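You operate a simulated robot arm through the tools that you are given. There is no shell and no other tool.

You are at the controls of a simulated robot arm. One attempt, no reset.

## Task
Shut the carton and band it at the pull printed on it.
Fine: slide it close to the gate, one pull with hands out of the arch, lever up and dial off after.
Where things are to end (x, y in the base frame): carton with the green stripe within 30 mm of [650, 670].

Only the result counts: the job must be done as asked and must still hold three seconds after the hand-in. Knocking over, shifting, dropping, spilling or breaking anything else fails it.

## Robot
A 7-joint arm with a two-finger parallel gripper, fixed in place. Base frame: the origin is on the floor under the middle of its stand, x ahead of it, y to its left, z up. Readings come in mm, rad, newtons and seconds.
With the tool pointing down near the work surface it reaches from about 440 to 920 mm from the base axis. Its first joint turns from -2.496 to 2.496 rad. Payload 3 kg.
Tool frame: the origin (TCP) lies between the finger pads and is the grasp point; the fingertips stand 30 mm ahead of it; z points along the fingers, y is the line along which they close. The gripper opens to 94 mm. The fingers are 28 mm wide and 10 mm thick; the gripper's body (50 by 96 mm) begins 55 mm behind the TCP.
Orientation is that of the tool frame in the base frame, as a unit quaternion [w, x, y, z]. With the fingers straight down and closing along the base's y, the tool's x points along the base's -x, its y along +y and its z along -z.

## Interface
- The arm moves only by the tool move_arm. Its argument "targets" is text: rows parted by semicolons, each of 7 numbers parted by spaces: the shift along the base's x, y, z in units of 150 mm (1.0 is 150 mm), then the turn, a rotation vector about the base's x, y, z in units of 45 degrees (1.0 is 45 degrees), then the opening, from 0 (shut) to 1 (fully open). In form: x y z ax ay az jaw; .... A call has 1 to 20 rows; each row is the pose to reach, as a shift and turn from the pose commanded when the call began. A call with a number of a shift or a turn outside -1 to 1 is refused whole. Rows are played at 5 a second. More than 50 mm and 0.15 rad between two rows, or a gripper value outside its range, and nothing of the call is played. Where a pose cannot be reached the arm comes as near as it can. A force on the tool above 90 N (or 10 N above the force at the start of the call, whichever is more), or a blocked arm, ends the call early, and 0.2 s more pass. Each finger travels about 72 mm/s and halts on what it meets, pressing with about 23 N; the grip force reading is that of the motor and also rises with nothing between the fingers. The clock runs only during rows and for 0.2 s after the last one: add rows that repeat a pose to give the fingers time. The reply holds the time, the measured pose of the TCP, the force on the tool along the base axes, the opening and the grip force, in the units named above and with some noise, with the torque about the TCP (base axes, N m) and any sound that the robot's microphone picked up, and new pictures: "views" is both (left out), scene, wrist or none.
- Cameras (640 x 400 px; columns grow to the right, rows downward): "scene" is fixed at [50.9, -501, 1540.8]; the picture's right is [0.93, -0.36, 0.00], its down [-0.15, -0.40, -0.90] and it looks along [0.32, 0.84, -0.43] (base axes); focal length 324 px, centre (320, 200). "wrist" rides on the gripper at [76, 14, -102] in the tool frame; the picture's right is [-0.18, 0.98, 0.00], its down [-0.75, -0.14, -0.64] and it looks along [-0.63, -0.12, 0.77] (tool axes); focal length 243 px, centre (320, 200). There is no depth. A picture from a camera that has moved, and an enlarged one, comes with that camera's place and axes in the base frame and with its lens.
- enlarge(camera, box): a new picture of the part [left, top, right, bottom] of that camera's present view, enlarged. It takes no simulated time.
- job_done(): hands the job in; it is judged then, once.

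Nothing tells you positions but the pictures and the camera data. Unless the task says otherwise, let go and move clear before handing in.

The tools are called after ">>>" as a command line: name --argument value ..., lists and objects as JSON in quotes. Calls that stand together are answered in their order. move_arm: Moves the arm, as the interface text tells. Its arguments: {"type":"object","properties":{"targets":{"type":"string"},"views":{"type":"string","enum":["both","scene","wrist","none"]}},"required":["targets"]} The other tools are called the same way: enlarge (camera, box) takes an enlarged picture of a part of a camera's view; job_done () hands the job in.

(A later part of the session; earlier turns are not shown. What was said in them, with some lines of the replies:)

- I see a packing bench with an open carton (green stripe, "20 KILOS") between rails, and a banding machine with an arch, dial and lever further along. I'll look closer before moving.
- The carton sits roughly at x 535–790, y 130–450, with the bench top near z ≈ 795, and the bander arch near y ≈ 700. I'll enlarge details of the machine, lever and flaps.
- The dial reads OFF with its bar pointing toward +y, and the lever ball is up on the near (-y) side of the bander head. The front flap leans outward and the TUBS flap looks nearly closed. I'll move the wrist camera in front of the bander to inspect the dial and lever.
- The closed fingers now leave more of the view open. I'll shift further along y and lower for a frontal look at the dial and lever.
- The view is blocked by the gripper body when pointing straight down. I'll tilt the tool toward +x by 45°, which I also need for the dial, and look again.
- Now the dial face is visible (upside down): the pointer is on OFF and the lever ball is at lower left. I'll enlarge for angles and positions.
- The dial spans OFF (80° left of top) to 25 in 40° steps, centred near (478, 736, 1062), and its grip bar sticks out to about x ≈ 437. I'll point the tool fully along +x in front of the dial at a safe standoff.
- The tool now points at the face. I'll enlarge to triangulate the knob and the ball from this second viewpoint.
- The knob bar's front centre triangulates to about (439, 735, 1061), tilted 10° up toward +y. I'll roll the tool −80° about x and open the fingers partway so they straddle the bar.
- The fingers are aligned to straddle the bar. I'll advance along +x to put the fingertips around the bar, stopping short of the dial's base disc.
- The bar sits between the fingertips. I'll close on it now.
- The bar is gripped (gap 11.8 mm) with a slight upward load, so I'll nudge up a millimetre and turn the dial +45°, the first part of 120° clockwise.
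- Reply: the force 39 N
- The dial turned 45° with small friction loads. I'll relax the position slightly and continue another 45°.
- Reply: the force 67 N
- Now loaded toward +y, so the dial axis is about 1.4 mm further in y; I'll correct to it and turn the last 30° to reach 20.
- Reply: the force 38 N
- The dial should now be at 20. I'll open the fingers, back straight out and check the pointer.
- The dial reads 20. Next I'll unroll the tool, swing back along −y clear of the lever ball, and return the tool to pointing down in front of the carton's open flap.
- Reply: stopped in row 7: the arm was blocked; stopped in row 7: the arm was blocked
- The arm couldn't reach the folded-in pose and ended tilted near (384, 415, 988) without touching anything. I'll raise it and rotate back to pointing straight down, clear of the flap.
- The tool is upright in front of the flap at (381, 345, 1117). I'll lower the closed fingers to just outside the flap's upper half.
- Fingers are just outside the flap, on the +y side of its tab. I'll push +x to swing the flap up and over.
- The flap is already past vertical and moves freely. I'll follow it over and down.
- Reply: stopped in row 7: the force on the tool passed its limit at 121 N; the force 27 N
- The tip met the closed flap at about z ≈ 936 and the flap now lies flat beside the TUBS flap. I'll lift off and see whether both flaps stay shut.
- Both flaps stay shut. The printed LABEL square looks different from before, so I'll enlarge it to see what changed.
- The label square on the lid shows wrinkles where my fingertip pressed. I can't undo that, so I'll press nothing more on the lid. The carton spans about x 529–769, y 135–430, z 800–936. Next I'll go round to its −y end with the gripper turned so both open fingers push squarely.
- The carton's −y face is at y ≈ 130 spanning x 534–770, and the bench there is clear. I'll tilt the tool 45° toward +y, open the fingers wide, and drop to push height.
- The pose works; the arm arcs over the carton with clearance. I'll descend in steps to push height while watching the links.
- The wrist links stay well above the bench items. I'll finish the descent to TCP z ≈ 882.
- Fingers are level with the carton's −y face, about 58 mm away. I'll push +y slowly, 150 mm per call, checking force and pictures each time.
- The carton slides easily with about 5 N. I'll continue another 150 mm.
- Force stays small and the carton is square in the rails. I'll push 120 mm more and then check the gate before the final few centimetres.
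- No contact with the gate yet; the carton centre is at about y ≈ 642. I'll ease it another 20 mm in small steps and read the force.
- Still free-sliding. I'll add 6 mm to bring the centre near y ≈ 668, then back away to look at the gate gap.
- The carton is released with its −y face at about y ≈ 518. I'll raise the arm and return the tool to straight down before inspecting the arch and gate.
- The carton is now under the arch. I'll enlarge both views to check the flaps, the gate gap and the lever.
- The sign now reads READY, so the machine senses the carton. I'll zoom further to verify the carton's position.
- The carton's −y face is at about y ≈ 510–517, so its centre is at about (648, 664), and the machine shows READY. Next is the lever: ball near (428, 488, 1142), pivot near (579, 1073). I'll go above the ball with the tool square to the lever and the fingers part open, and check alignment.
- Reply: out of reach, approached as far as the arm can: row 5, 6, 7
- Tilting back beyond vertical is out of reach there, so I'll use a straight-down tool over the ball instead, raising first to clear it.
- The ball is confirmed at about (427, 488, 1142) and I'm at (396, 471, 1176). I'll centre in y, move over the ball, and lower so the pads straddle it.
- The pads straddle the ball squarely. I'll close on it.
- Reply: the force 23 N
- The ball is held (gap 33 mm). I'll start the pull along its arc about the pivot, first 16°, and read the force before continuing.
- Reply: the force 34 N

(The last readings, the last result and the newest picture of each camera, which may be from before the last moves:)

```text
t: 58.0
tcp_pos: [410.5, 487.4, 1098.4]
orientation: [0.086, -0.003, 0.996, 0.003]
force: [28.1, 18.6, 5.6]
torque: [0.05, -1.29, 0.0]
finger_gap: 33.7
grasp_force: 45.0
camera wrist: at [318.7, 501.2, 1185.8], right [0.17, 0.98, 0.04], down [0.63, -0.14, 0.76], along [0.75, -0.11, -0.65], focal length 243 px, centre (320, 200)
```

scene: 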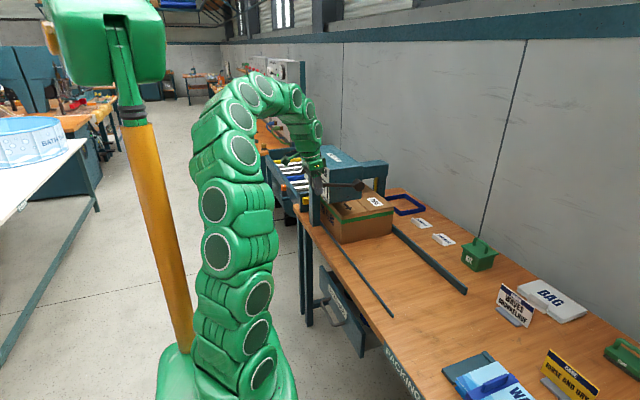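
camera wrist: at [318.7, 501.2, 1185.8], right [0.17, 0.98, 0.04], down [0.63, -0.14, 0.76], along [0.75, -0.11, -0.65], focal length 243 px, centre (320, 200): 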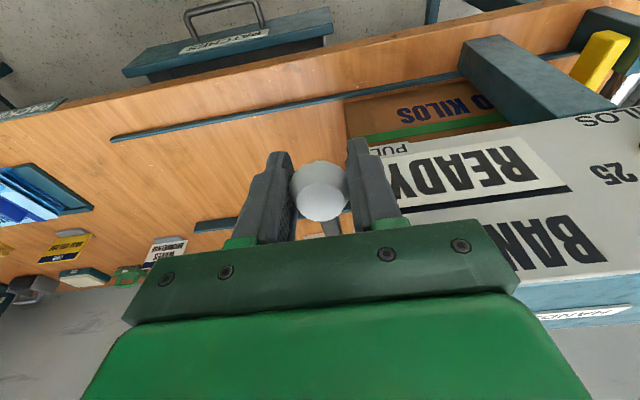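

Resistance is light and the path is slightly too far out, so I'll trim x by about 1.5 mm and continue the same pull.

>>> move_arm --targets "0.001 0.002 -0.077 0 -0.051 0 0; -0.002 0.002 -0.155 0 -0.103 0 0; 0 0.002 -0.233 0 -0.154 0 0; 0.008 0.002 -0.31 0 -0.205 0 0; 0.021 0.002 -0.387 0 -0.257 0 0" --views "both"

```text
t: 59.2
tcp_pos: [414.0, 488.8, 1038.6]
orientation: [0.184, -0.002, 0.983, 0.002]
force: [-34.5, -7.2, -1.4]
torque: [0.02, -0.88, -0.03]
finger_gap: 33.6
grasp_force: 44.6
camera wrist: at [306.1, 501.6, 1106.3], right [0.17, 0.98, 0.07], down [0.47, -0.14, 0.87], along [0.87, -0.11, -0.49], focal length 243 px, centre (320, 200)
```

scene: 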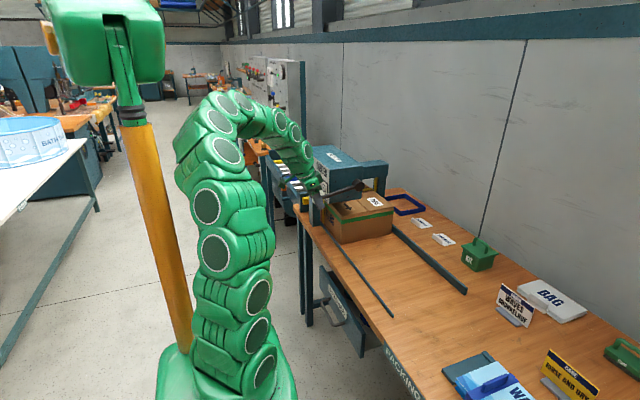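
wrist: 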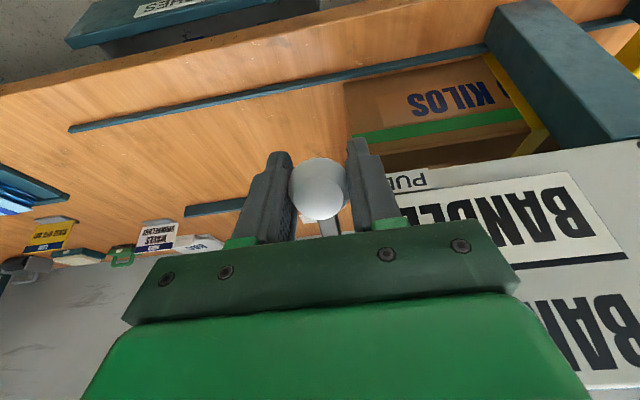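

The sign text has changed. I'll enlarge before moving on.

>>> enlarge --camera "wrist" --box '[330, 30, 640, 300]'

>>> enlarge --camera "scene" --box '[295, 140, 415, 255]'

```text
1.48 times, centred on (485, 165) of wrist
camera zoom: at [306.1, 501.6, 1106.3], right [0.17, 0.98, 0.07], down [0.47, -0.14, 0.87], along [0.87, -0.11, -0.49], focal length 359 px, centre (76, 252)
```

zoom: 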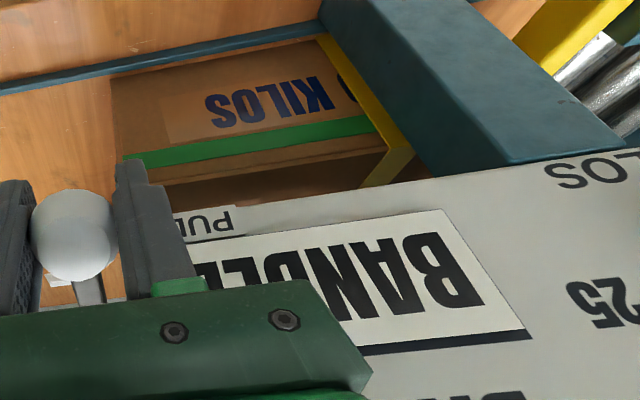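

```text
3.48 times, centred on (355, 198) of scene
camera zoom: at [50.9, -501.0, 1540.8], right [0.93, -0.36, 0.0], down [-0.15, -0.4, -0.9], along [0.32, 0.84, -0.43], focal length 1126 px, centre (198, 209)
```

zoom: 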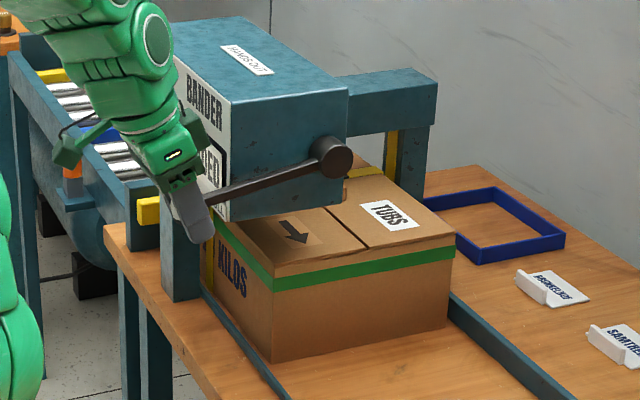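

The sign now reads BANDED and a yellow strap is round the carton, so the single pull is complete. I'll bring the lever back up along its arc.

>>> move_arm --targets "-0.019 0 0.077 0 0.051 0 0; -0.025 0 0.154 0 0.103 0 0; -0.027 0 0.232 0 0.154 0 0; -0.023 0 0.309 0 0.205 0 0; -0.015 0 0.387 0 0.257 0 0; -0.002 0 0.463 0 0.308 0 0; 0.016 0 0.538 0 0.359 0 0; 0.038 0 0.612 0 0.41 0 0; 0.065 0 0.684 0 0.462 0 0; 0.069 0 0.698 0 0.462 0 0" --views "both"

>>> enlarge --camera "wrist" --box '[200, 60, 520, 280]'

```text
t: 61.4
tcp_pos: [426.2, 487.4, 1143.4]
orientation: [0.004, -0.001, 1.0, 0.003]
force: [28.2, 8.2, -28.5]
torque: [0.01, 0.22, -0.12]
finger_gap: 33.1
grasp_force: 45.3
camera wrist: at [350.1, 501.4, 1245.0], right [0.18, 0.98, 0.01], down [0.75, -0.14, 0.65], along [0.64, -0.11, -0.76], focal length 243 px, centre (320, 200)
```

scene: 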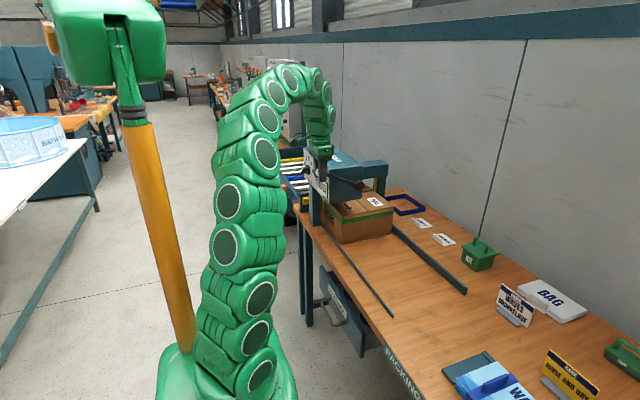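
wrist: 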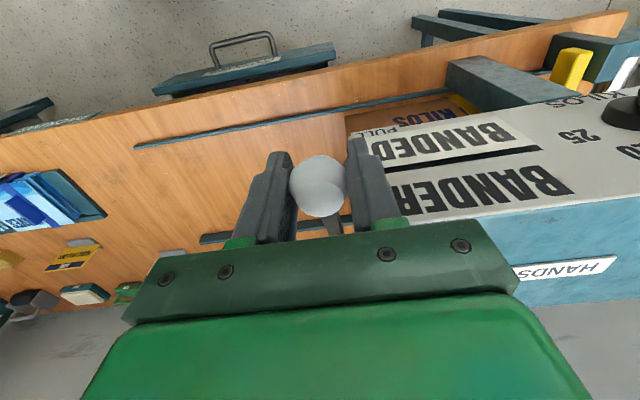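

```text
1.82 times, centred on (360, 170) of wrist
camera zoom: at [350.1, 501.4, 1245.0], right [0.18, 0.98, 0.01], down [0.75, -0.14, 0.65], along [0.64, -0.11, -0.76], focal length 441 px, centre (247, 254)
```

zoom: 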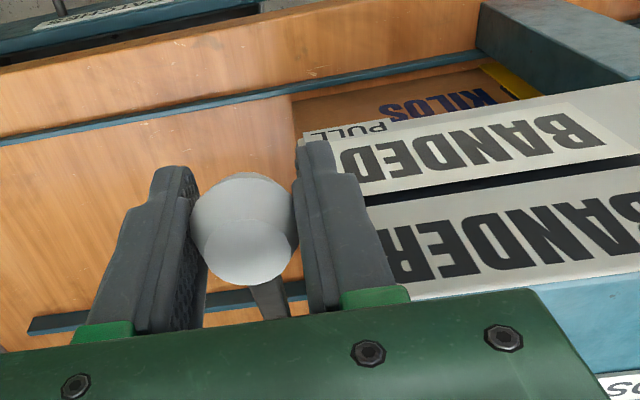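

The sign clearly reads BANDED and the lever is against its upper stop. I'll open, lift clear of the ball and check that the lever stays up.

>>> move_arm --targets "0 0 -0.008 0 0 0 0.2; 0 0 -0.008 0 0 0 0.64; 0 0 -0.008 0 0 0 0.64; 0 0 -0.008 0 0 0 0.64; 0 0 0.1 0 0 0 0.64; 0 0 0.25 0 0 0 0.64; -0.15 0 0.3 0 0 0 0.64; -0.35 0 0.3 0 0 0 0.64; -0.35 0 0.3 0 0 0 0.64" --views "both"

>>> enlarge --camera "scene" --box '[295, 140, 415, 255]'

```text
t: 63.4
tcp_pos: [372.6, 488.2, 1190.8]
orientation: [0.004, -0.002, 1.0, 0.004]
force: [-0.4, -0.5, 0.6]
torque: [0.03, -0.03, 0.0]
finger_gap: 60.2
grasp_force: 0.0
camera wrist: at [295.9, 501.2, 1292.1], right [0.18, 0.98, 0.01], down [0.75, -0.14, 0.65], along [0.64, -0.11, -0.76], focal length 243 px, centre (320, 200)
```

scene: 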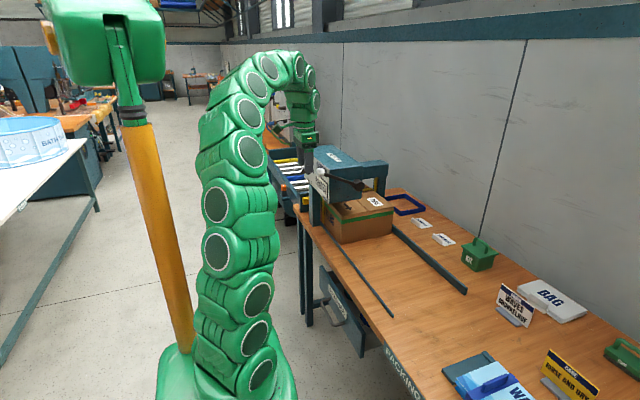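
wrist: 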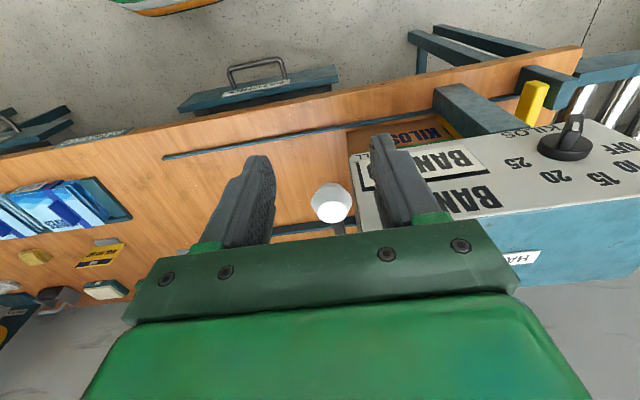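

```text
3.48 times, centred on (355, 198) of scene
camera zoom: at [50.9, -501.0, 1540.8], right [0.93, -0.36, 0.0], down [-0.15, -0.4, -0.9], along [0.32, 0.84, -0.43], focal length 1126 px, centre (198, 209)
```

zoom: 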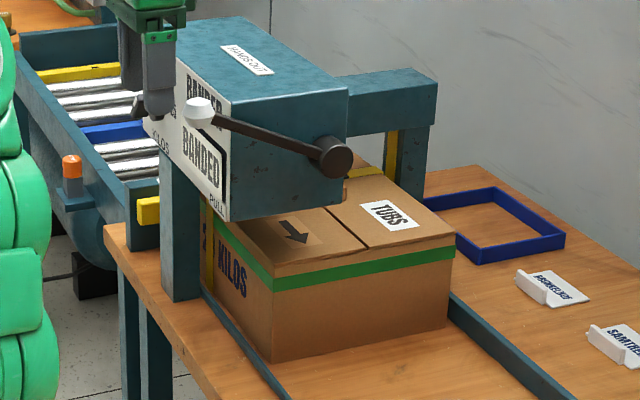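

The lever stays up on release and the carton is banded. Now for the dial: I'll go back to the frontal pose used before, tilting in stages.

>>> move_arm --targets "-0.2 0.1 -0.03 0 0 0 0.5; -0.35 0.3 -0.06 0 -0.14 0 0.5; -0.45 0.5 -0.1 0 -0.28 0 0.5; -0.52 0.7 -0.15 0 -0.43 0 0.5; -0.57 0.85 -0.2 0 -0.57 0 0.5; -0.59 1 -0.24 0 -0.71 0 0.5; -0.59 1 -0.24 0 -0.86 0 0.5; -0.59 1 -0.24 0 -1 0 0.5; -0.59 1 -0.24 0 -1 0 0.5" --views "wrist"

>>> move_arm --targets "0.05 0.1 -0.1 0 -0.167 0 0.5; 0.1 0.22 -0.2 0 -0.333 0 0.5; 0.15 0.33 -0.3 0 -0.5 0 0.5; 0.2 0.44 -0.4 0 -0.667 0 0.5; 0.25 0.55 -0.5 0 -0.833 0 0.5; 0.31 0.65 -0.62 0 -1 0 0.5; 0.31 0.65 -0.62 0 -1 0 0.5" --views "both"

```text
t: 65.4
tcp_pos: [283.6, 638.4, 1154.0]
orientation: [0.387, -0.004, 0.922, 0.003]
force: [-0.4, -0.8, 0.5]
torque: [-0.01, 0.0, -0.01]
finger_gap: 47.1
grasp_force: 0.0
camera wrist: at [158.6, 652.6, 1169.9], right [0.12, 0.98, 0.13], down [0.07, -0.14, 0.99], along [0.99, -0.11, -0.09], focal length 243 px, centre (320, 200)
```

wrist: 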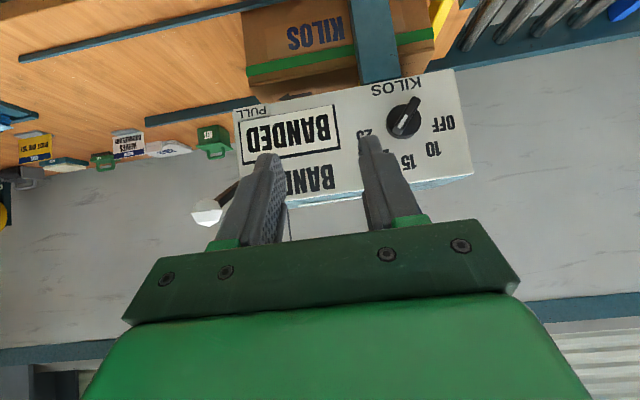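

```text
t: 67.0
tcp_pos: [334.2, 736.3, 1062.9]
orientation: [0.711, -0.004, 0.704, 0.001]
force: [0.5, -0.7, 0.3]
torque: [-0.04, 0.02, 0.0]
finger_gap: 47.2
grasp_force: 0.1
camera wrist: at [232.1, 749.6, 984.0], right [-0.01, 0.98, 0.18], down [-0.65, -0.14, 0.75], along [0.76, -0.11, 0.64], focal length 243 px, centre (320, 200)
```

scene: 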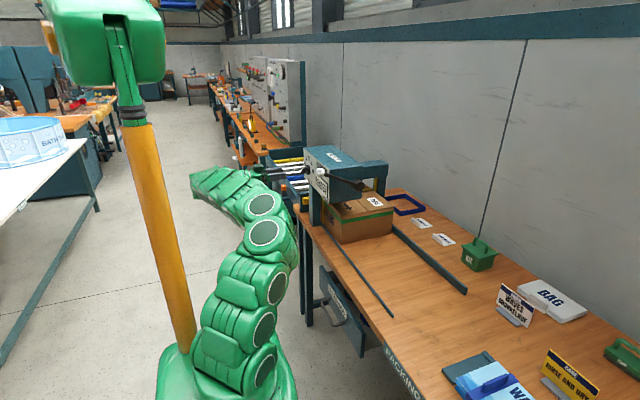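
wrist: 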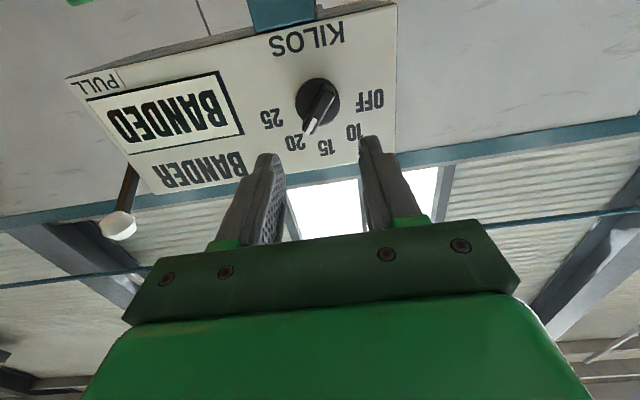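

The dial's pointer is still at 20. I'll roll +40° so the fingers straddle the bar, then advance.

>>> move_arm --targets "0 0 0 0.148 0 0 0.5; 0 0 0 0.296 0 0 0.5; 0 0 0 0.444 0 0 0.5; 0 0 0 0.593 0 0 0.5; 0 0 0 0.741 0 0 0.5; 0 0 0 0.889 0 0 0.5; 0 0 0 0.889 0 0 0.5" --views "wrist"

```text
t: 68.6
tcp_pos: [332.2, 735.4, 1060.6]
orientation: [0.668, 0.24, 0.662, 0.242]
force: [0.0, 0.3, -0.2]
torque: [0.02, -0.01, 0.03]
finger_gap: 47.1
grasp_force: 0.0
camera wrist: at [230.3, 795.0, 1009.3], right [-0.01, 0.64, 0.77], down [-0.65, -0.59, 0.48], along [0.76, -0.5, 0.42], focal length 243 px, centre (320, 200)
```

wrist: 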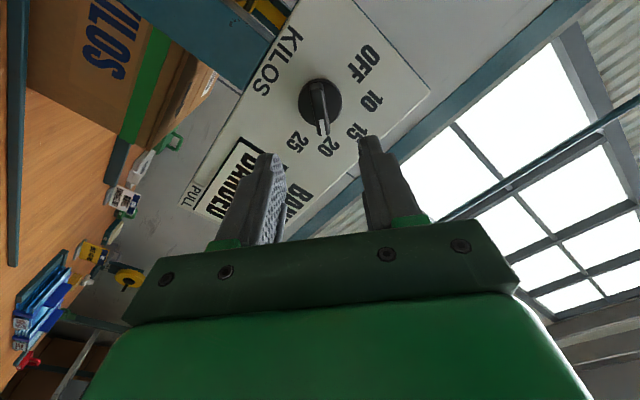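

Aligned with the bar again. I'll advance to the grip depth and close.

>>> move_arm --targets "0.2 0 -0.003 0 0 0 0.5; 0.4 0 -0.003 0 0 0 0.5; 0.55 0 -0.003 0 0 0 0.5; 0.635 0 -0.003 0 0 0 0.5; 0.635 0 -0.003 0 0 0 0.5; 0.635 0 -0.003 0 0 0 0.2; 0.635 0 -0.003 0 0 0 0; 0.635 0 -0.003 0 0 0 0; 0.635 0 -0.003 0 0 0 0" --views "wrist"

>>> enlarge --camera "wrist" --box '[220, 20, 440, 240]'

```text
t: 70.6
tcp_pos: [427.6, 736.3, 1059.3]
orientation: [0.668, 0.239, 0.662, 0.241]
force: [5.1, 10.3, 2.9]
torque: [-0.01, 0.71, -0.24]
finger_gap: 12.0
grasp_force: 44.9
camera wrist: at [325.6, 796.4, 1008.7], right [-0.01, 0.64, 0.77], down [-0.65, -0.59, 0.48], along [0.76, -0.49, 0.42], focal length 243 px, centre (320, 200)
```

wrist: 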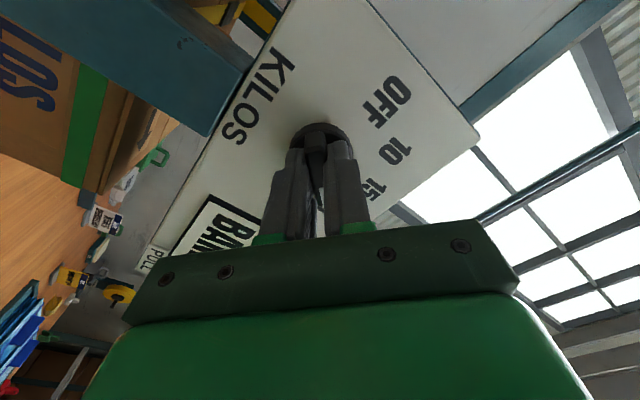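

```text
1.82 times, centred on (330, 130) of wrist
camera zoom: at [325.6, 796.4, 1008.7], right [-0.01, 0.64, 0.77], down [-0.65, -0.59, 0.48], along [0.76, -0.49, 0.42], focal length 441 px, centre (302, 327)
```

zoom: 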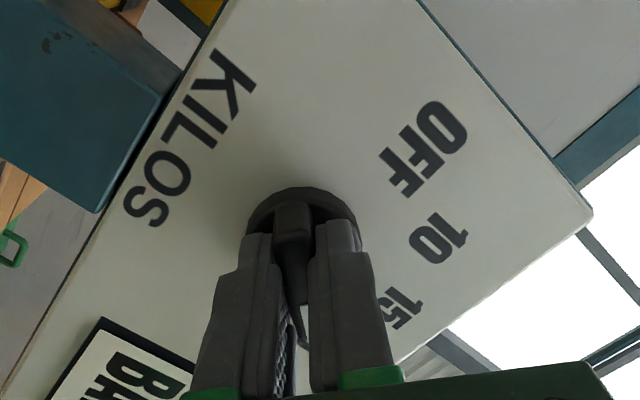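

Gripped with little side load. I'll turn back −45°.

>>> move_arm --targets "0 0 0 -0.143 0 0 0; 0 0 0 -0.286 0 0 0; 0 0 0 -0.429 0 0 0; 0 0 0 -0.571 0 0 0; 0 0 0 -0.714 0 0 0; 0 0 0 -0.857 0 0 0; 0 0 0 -1 0 0 0; 0 0 0 -1 0 0 0" --views "none"

```text
t: 72.4
tcp_pos: [424.6, 735.5, 1059.0]
orientation: [0.709, -0.033, 0.703, -0.032]
force: [-1.2, -36.3, 8.6]
torque: [0.08, -1.44, -0.96]
finger_gap: 11.5
grasp_force: 44.2
```

>>> move_arm --targets "0 -0.005 0.001 0 0 0 0; 0 -0.005 0.001 -0.143 0 0 0; 0 -0.005 0.001 -0.286 0 0 0; 0 -0.005 0.001 -0.429 0 0 0; 0 -0.005 0.001 -0.571 0 0 0; 0 -0.005 0.001 -0.714 0 0 0; 0 -0.005 0.001 -0.857 0 0 0; 0 -0.005 0.001 -1 0 0 0; 0 -0.005 0.001 -1 0 0 0" --views "wrist"

```text
t: 74.4
tcp_pos: [426.5, 733.5, 1059.8]
orientation: [0.642, -0.303, 0.638, -0.298]
force: [7.6, -53.8, 18.3]
torque: [0.13, -0.93, -1.06]
finger_gap: 11.9
grasp_force: 44.4
camera wrist: at [325.4, 683.2, 999.8], right [-0.01, 0.77, -0.64], down [-0.65, 0.48, 0.59], along [0.76, 0.42, 0.5], focal length 243 px, centre (320, 200)
```

wrist: 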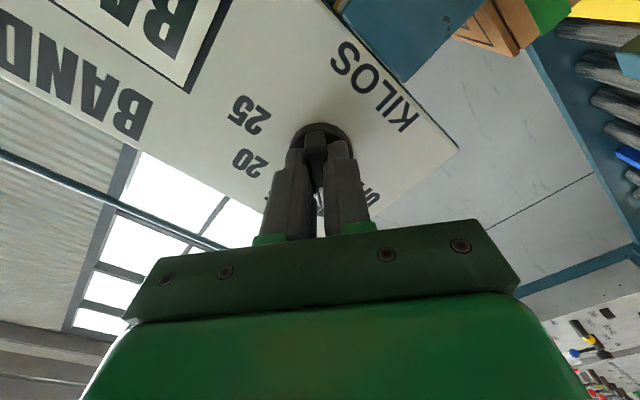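

One last 30° to OFF, with a small position trim to unload the grip.

>>> move_arm --targets "0 -0.006 0.004 0 0 0 0; 0 -0.006 0.004 -0.133 0 0 0; 0 -0.006 0.004 -0.267 0 0 0; 0 -0.006 0.004 -0.4 0 0 0; 0 -0.006 0.004 -0.533 0 0 0; 0 -0.006 0.004 -0.667 0 0 0; 0 -0.006 0.004 -0.667 0 0 0" --views "wrist"

>>> enlarge --camera "wrist" --box '[220, 20, 440, 240]'

```text
t: 76.0
tcp_pos: [426.6, 733.6, 1061.5]
orientation: [0.543, -0.459, 0.538, -0.452]
force: [8.0, -32.8, 33.2]
torque: [0.21, -0.87, -1.52]
finger_gap: 11.7
grasp_force: 44.6
camera wrist: at [325.5, 660.4, 1034.1], right [-0.01, 0.35, -0.94], down [-0.65, 0.71, 0.27], along [0.76, 0.61, 0.22], focal length 243 px, centre (320, 200)
```

wrist: 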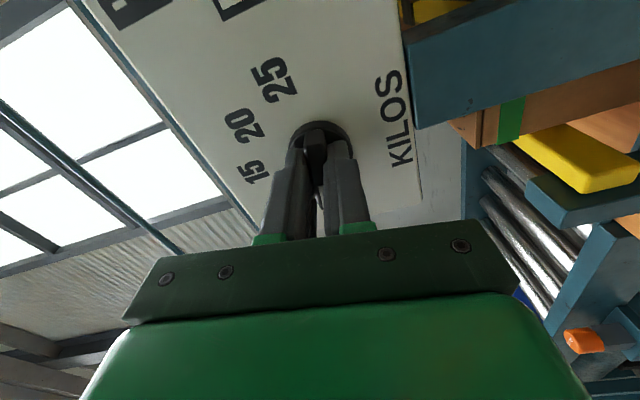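

```text
1.82 times, centred on (330, 130) of wrist
camera zoom: at [325.5, 660.4, 1034.1], right [-0.01, 0.35, -0.94], down [-0.65, 0.71, 0.27], along [0.76, 0.61, 0.22], focal length 441 px, centre (302, 327)
```

zoom: 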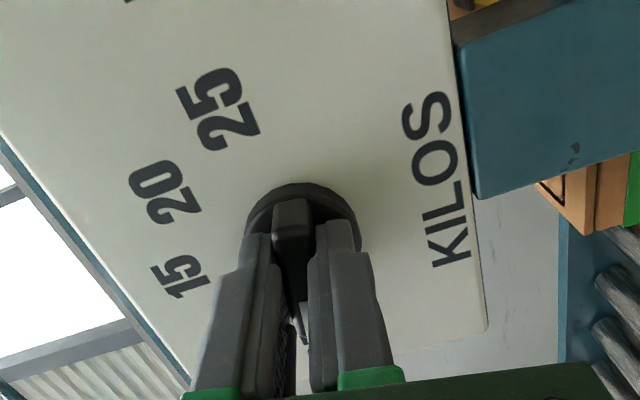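

The roll matches the OFF angle. I'll release, back straight out and verify.

>>> move_arm --targets "0 0 0 0 0 0 0.2; 0 0 0 0 0 0 0.5; 0 0 0 0 0 0 0.5; -0.2 0 0 0 0 0 0.5; -0.45 0 0 0 0 0 0.5; -0.7 0 0 0 0 0 0.5; -0.7 0 0 0 0 0 0.5" --views "both"

>>> enlarge --camera "wrist" --box '[240, 20, 420, 180]'

>>> enlarge --camera "wrist" --box '[360, 0, 640, 220]'

>>> enlarge --camera "scene" --box '[285, 135, 425, 255]'

```text
t: 77.6
tcp_pos: [322.7, 733.1, 1061.2]
orientation: [0.541, -0.459, 0.54, -0.453]
force: [-0.2, 0.1, -0.2]
torque: [0.0, -0.04, 0.01]
finger_gap: 47.0
grasp_force: 0.1
camera wrist: at [221.3, 660.0, 1033.3], right [-0.01, 0.35, -0.94], down [-0.65, 0.71, 0.27], along [0.76, 0.61, 0.22], focal length 243 px, centre (320, 200)
```

scene: 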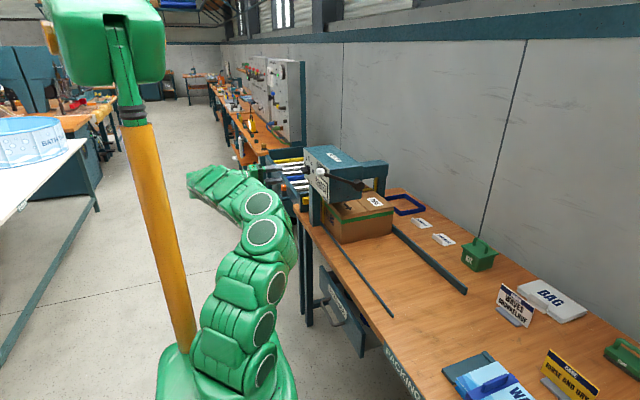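
wrist: 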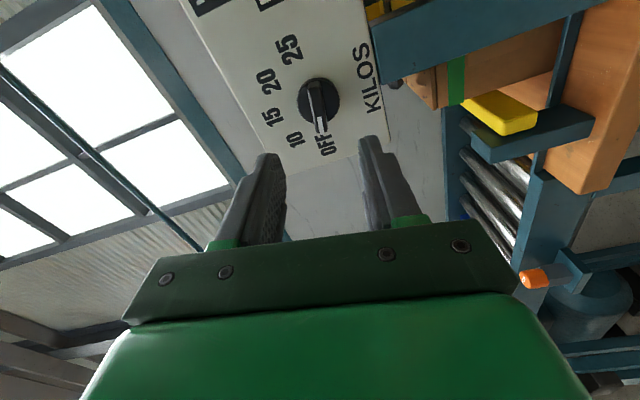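

```text
2.50 times, centred on (330, 100) of wrist
camera zoom: at [221.3, 660.0, 1033.3], right [-0.01, 0.35, -0.94], down [-0.65, 0.71, 0.27], along [0.76, 0.61, 0.22], focal length 606 px, centre (295, 450)
```

zoom: 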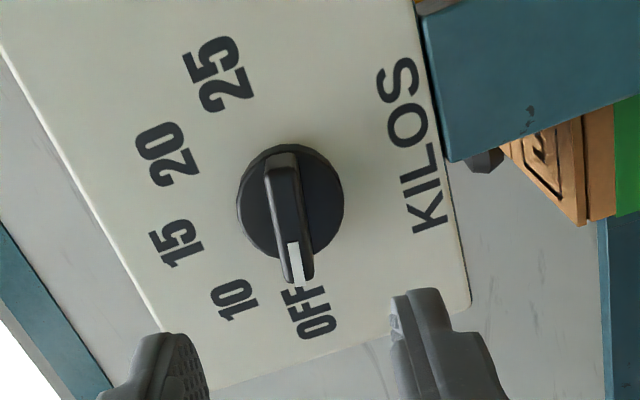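

```text
1.82 times, centred on (500, 110) of wrist
camera zoom: at [221.3, 660.0, 1033.3], right [-0.01, 0.35, -0.94], down [-0.65, 0.71, 0.27], along [0.76, 0.61, 0.22], focal length 441 px, centre (-7, 364)
```

zoom: 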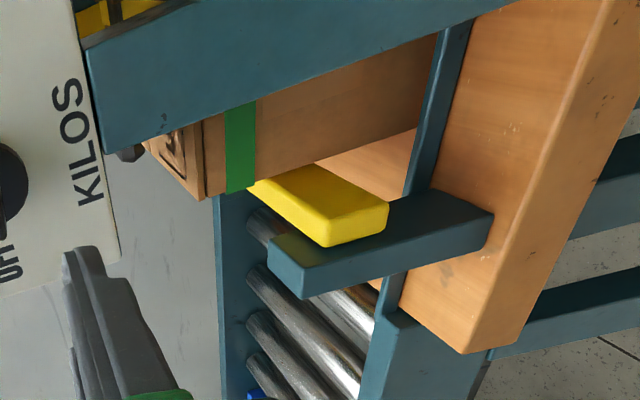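

```text
3.33 times, centred on (355, 195) of scene
camera zoom: at [50.9, -501.0, 1540.8], right [0.93, -0.36, 0.0], down [-0.15, -0.4, -0.9], along [0.32, 0.84, -0.43], focal length 1079 px, centre (203, 217)
```

zoom: 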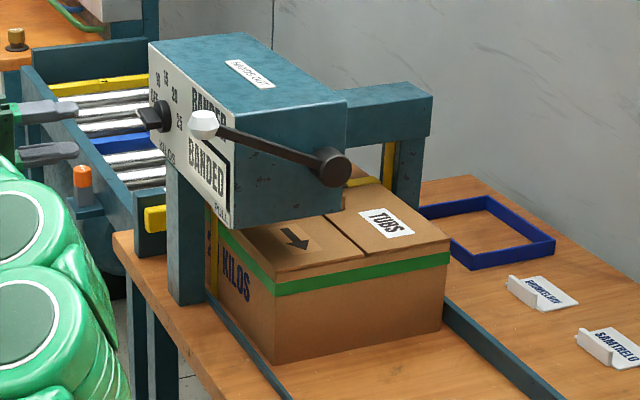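

The dial is back on OFF, the lever is up, the sign shows BANDED and the strap is on. I'll retract by reversing the earlier path to get fully clear and take a last look.

>>> move_arm --targets "0 0 0 0.16 0 0 0.3; 0 0 0 0.32 0 0 0; 0 0 0 0.48 0 0 0; 0 0 0 0.64 0 0 0; 0 0 0 0.8 0 0 0; 0 0 0 0.9 0 0 0; 0 0 0 0.9 0 0 0" --views "none"

>>> move_arm --targets "0 0 0 0.15 0 0 0; 0 0 0 0.3 0 0 0; 0 0 0 0.45 0 0 0; 0 0 0 0.6 0 0 0; 0 0 0 0.75 0 0 0; 0 0 0 0.878 0 0 0; 0 0 0 0.878 0 0 0" --views "wrist"

```text
t: 79.2
tcp_pos: [321.6, 734.9, 1060.1]
orientation: [0.667, -0.243, 0.663, -0.237]
force: [0.4, 0.7, 0.7]
torque: [0.0, -0.02, -0.01]
finger_gap: 0.1
grasp_force: 22.7
```

```text
t: 80.8
tcp_pos: [321.0, 733.0, 1061.3]
orientation: [0.711, -0.004, 0.704, 0.001]
force: [0.2, 0.0, 0.1]
torque: [0.01, -0.02, 0.01]
finger_gap: 0.0
grasp_force: 23.6
camera wrist: at [219.8, 747.7, 982.4], right [-0.01, 0.98, 0.18], down [-0.65, -0.14, 0.75], along [0.76, -0.11, 0.64], focal length 243 px, centre (320, 200)
```

wrist: 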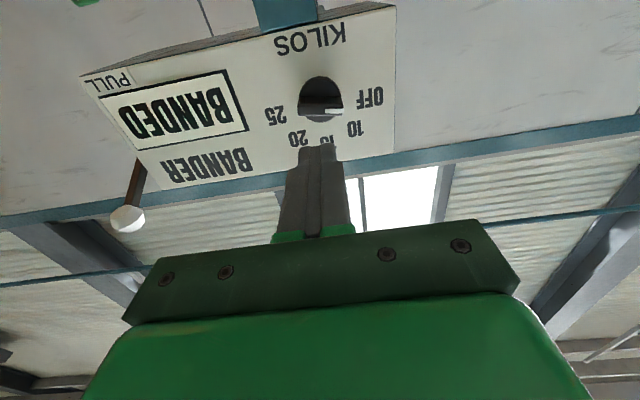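

>>> enlarge --camera "wrist" --box '[250, 40, 410, 150]'

>>> move_arm --targets "-0.04 -0.1 0.1 0 0.167 0 0; -0.08 -0.2 0.2 0 0.333 0 0; -0.12 -0.3 0.3 0 0.5 0 0; -0.16 -0.4 0.4 0 0.667 0 0; -0.2 -0.5 0.5 0 0.833 0 0; -0.25 -0.58 0.62 0 1 0 0; -0.25 -0.58 0.62 0 1 0 0" --views "both"

```text
3.64 times, centred on (330, 95) of wrist
camera zoom: at [219.8, 747.7, 982.4], right [-0.01, 0.98, 0.18], down [-0.65, -0.14, 0.75], along [0.76, -0.11, 0.64], focal length 882 px, centre (284, 582)
```

zoom: 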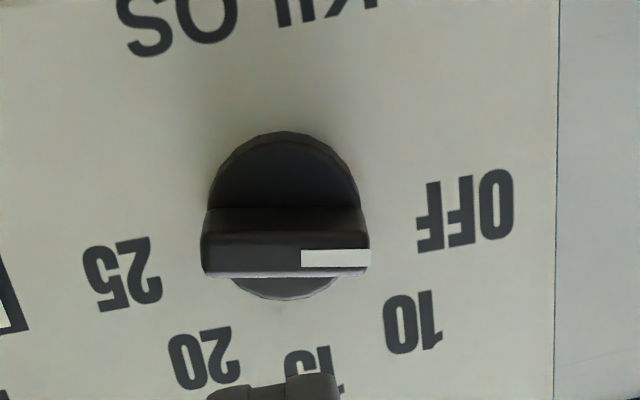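

```text
t: 82.4
tcp_pos: [281.8, 648.3, 1155.1]
orientation: [0.387, -0.002, 0.922, 0.001]
force: [-0.3, 1.0, 0.4]
torque: [-0.01, 0.03, -0.01]
finger_gap: 0.0
grasp_force: 23.1
camera wrist: at [155.3, 660.8, 1172.4], right [0.12, 0.98, 0.13], down [0.07, -0.14, 0.99], along [0.99, -0.11, -0.09], focal length 243 px, centre (320, 200)
```

scene: 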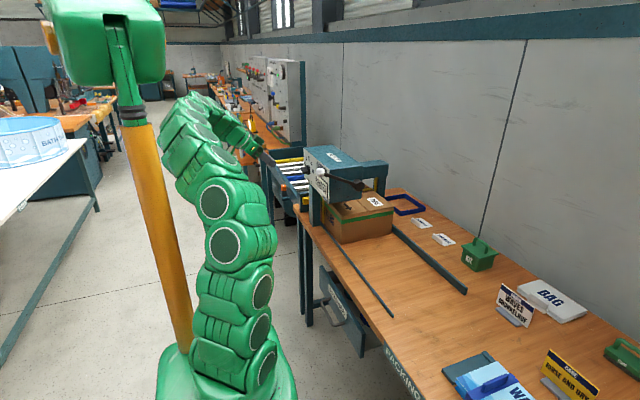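
wrist: 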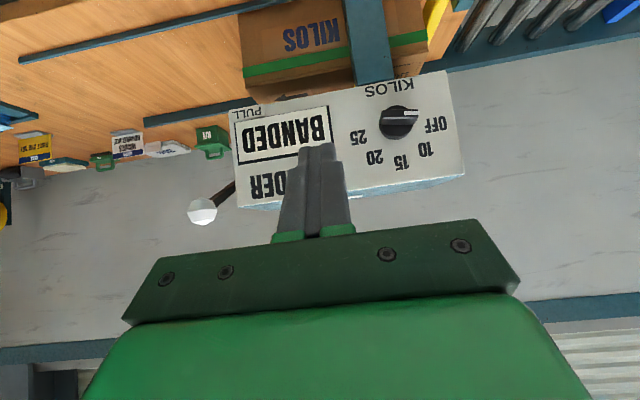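

The pointer matches its original OFF look. I'll check the carton and gate once more from here.

>>> enlarge --camera "wrist" --box '[220, 0, 480, 110]'

>>> enlarge --camera "wrist" --box '[170, 70, 470, 240]'

```text
2.46 times, centred on (350, 55) of wrist
camera zoom: at [155.3, 660.8, 1172.4], right [0.12, 0.98, 0.13], down [0.07, -0.14, 0.99], along [0.99, -0.11, -0.09], focal length 597 px, centre (246, 557)
```

zoom: 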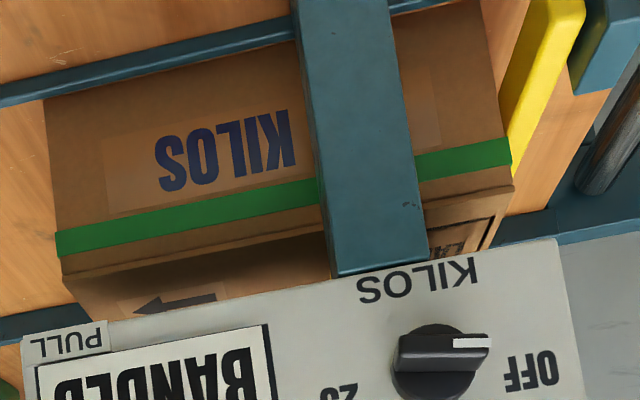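

```text
2.13 times, centred on (320, 155) of wrist
camera zoom: at [155.3, 660.8, 1172.4], right [0.12, 0.98, 0.13], down [0.07, -0.14, 0.99], along [0.99, -0.11, -0.09], focal length 518 px, centre (320, 296)
```

zoom: 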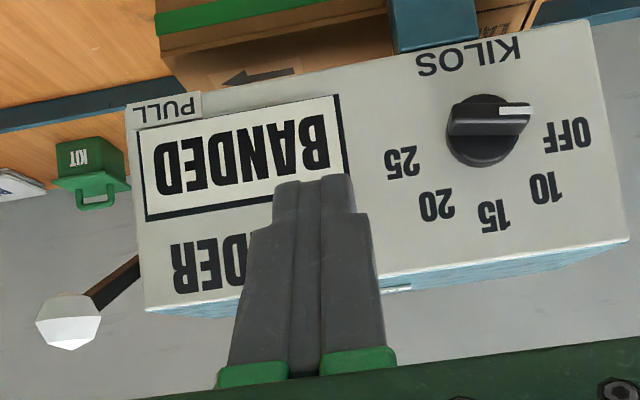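

The carton is shut, banded and centred at about (650, 667), a small gap short of the gate. The lever is up, the dial is on OFF and the arm is clear, so I'm handing in. One blemish to report: while closing the front flap my fingertip hit the lid at about 121 N and wrinkled the printed LABEL square.

>>> job_done

```text
The job is handed in.
```

The carton is shut and banded at the 20 kilos printed on it, and the job is handed in. I haven't seen the result of the judging.

- **Carton:** both flaps are closed. By my camera estimate its centre is at about (650, 667), close to your target of (650, 670), with a gap of roughly 20 mm to the gate.
- **Banding:** the dial was at 20 for one pull, with the gripper outside the arch. The sign went from READY to BANDED and a yellow strap went round the carton. That happened part-way down, so I did not take the lever to its lower stop.
- **After:** the lever is back up, the dial is on OFF and the arm is clear.

**Damage:** while closing the front flap, my fingertip came down too hard on the lid, at about 121 N. It wrinkled the printed LABEL square, and I couldn't undo that. I saw nothing else on the bench moved or knocked.

**Contents:** the order card on the bench reads WAVES, but the pack I saw inside the carton was marked PLAIN. I left it as it was, since the task was only to shut and band the carton.
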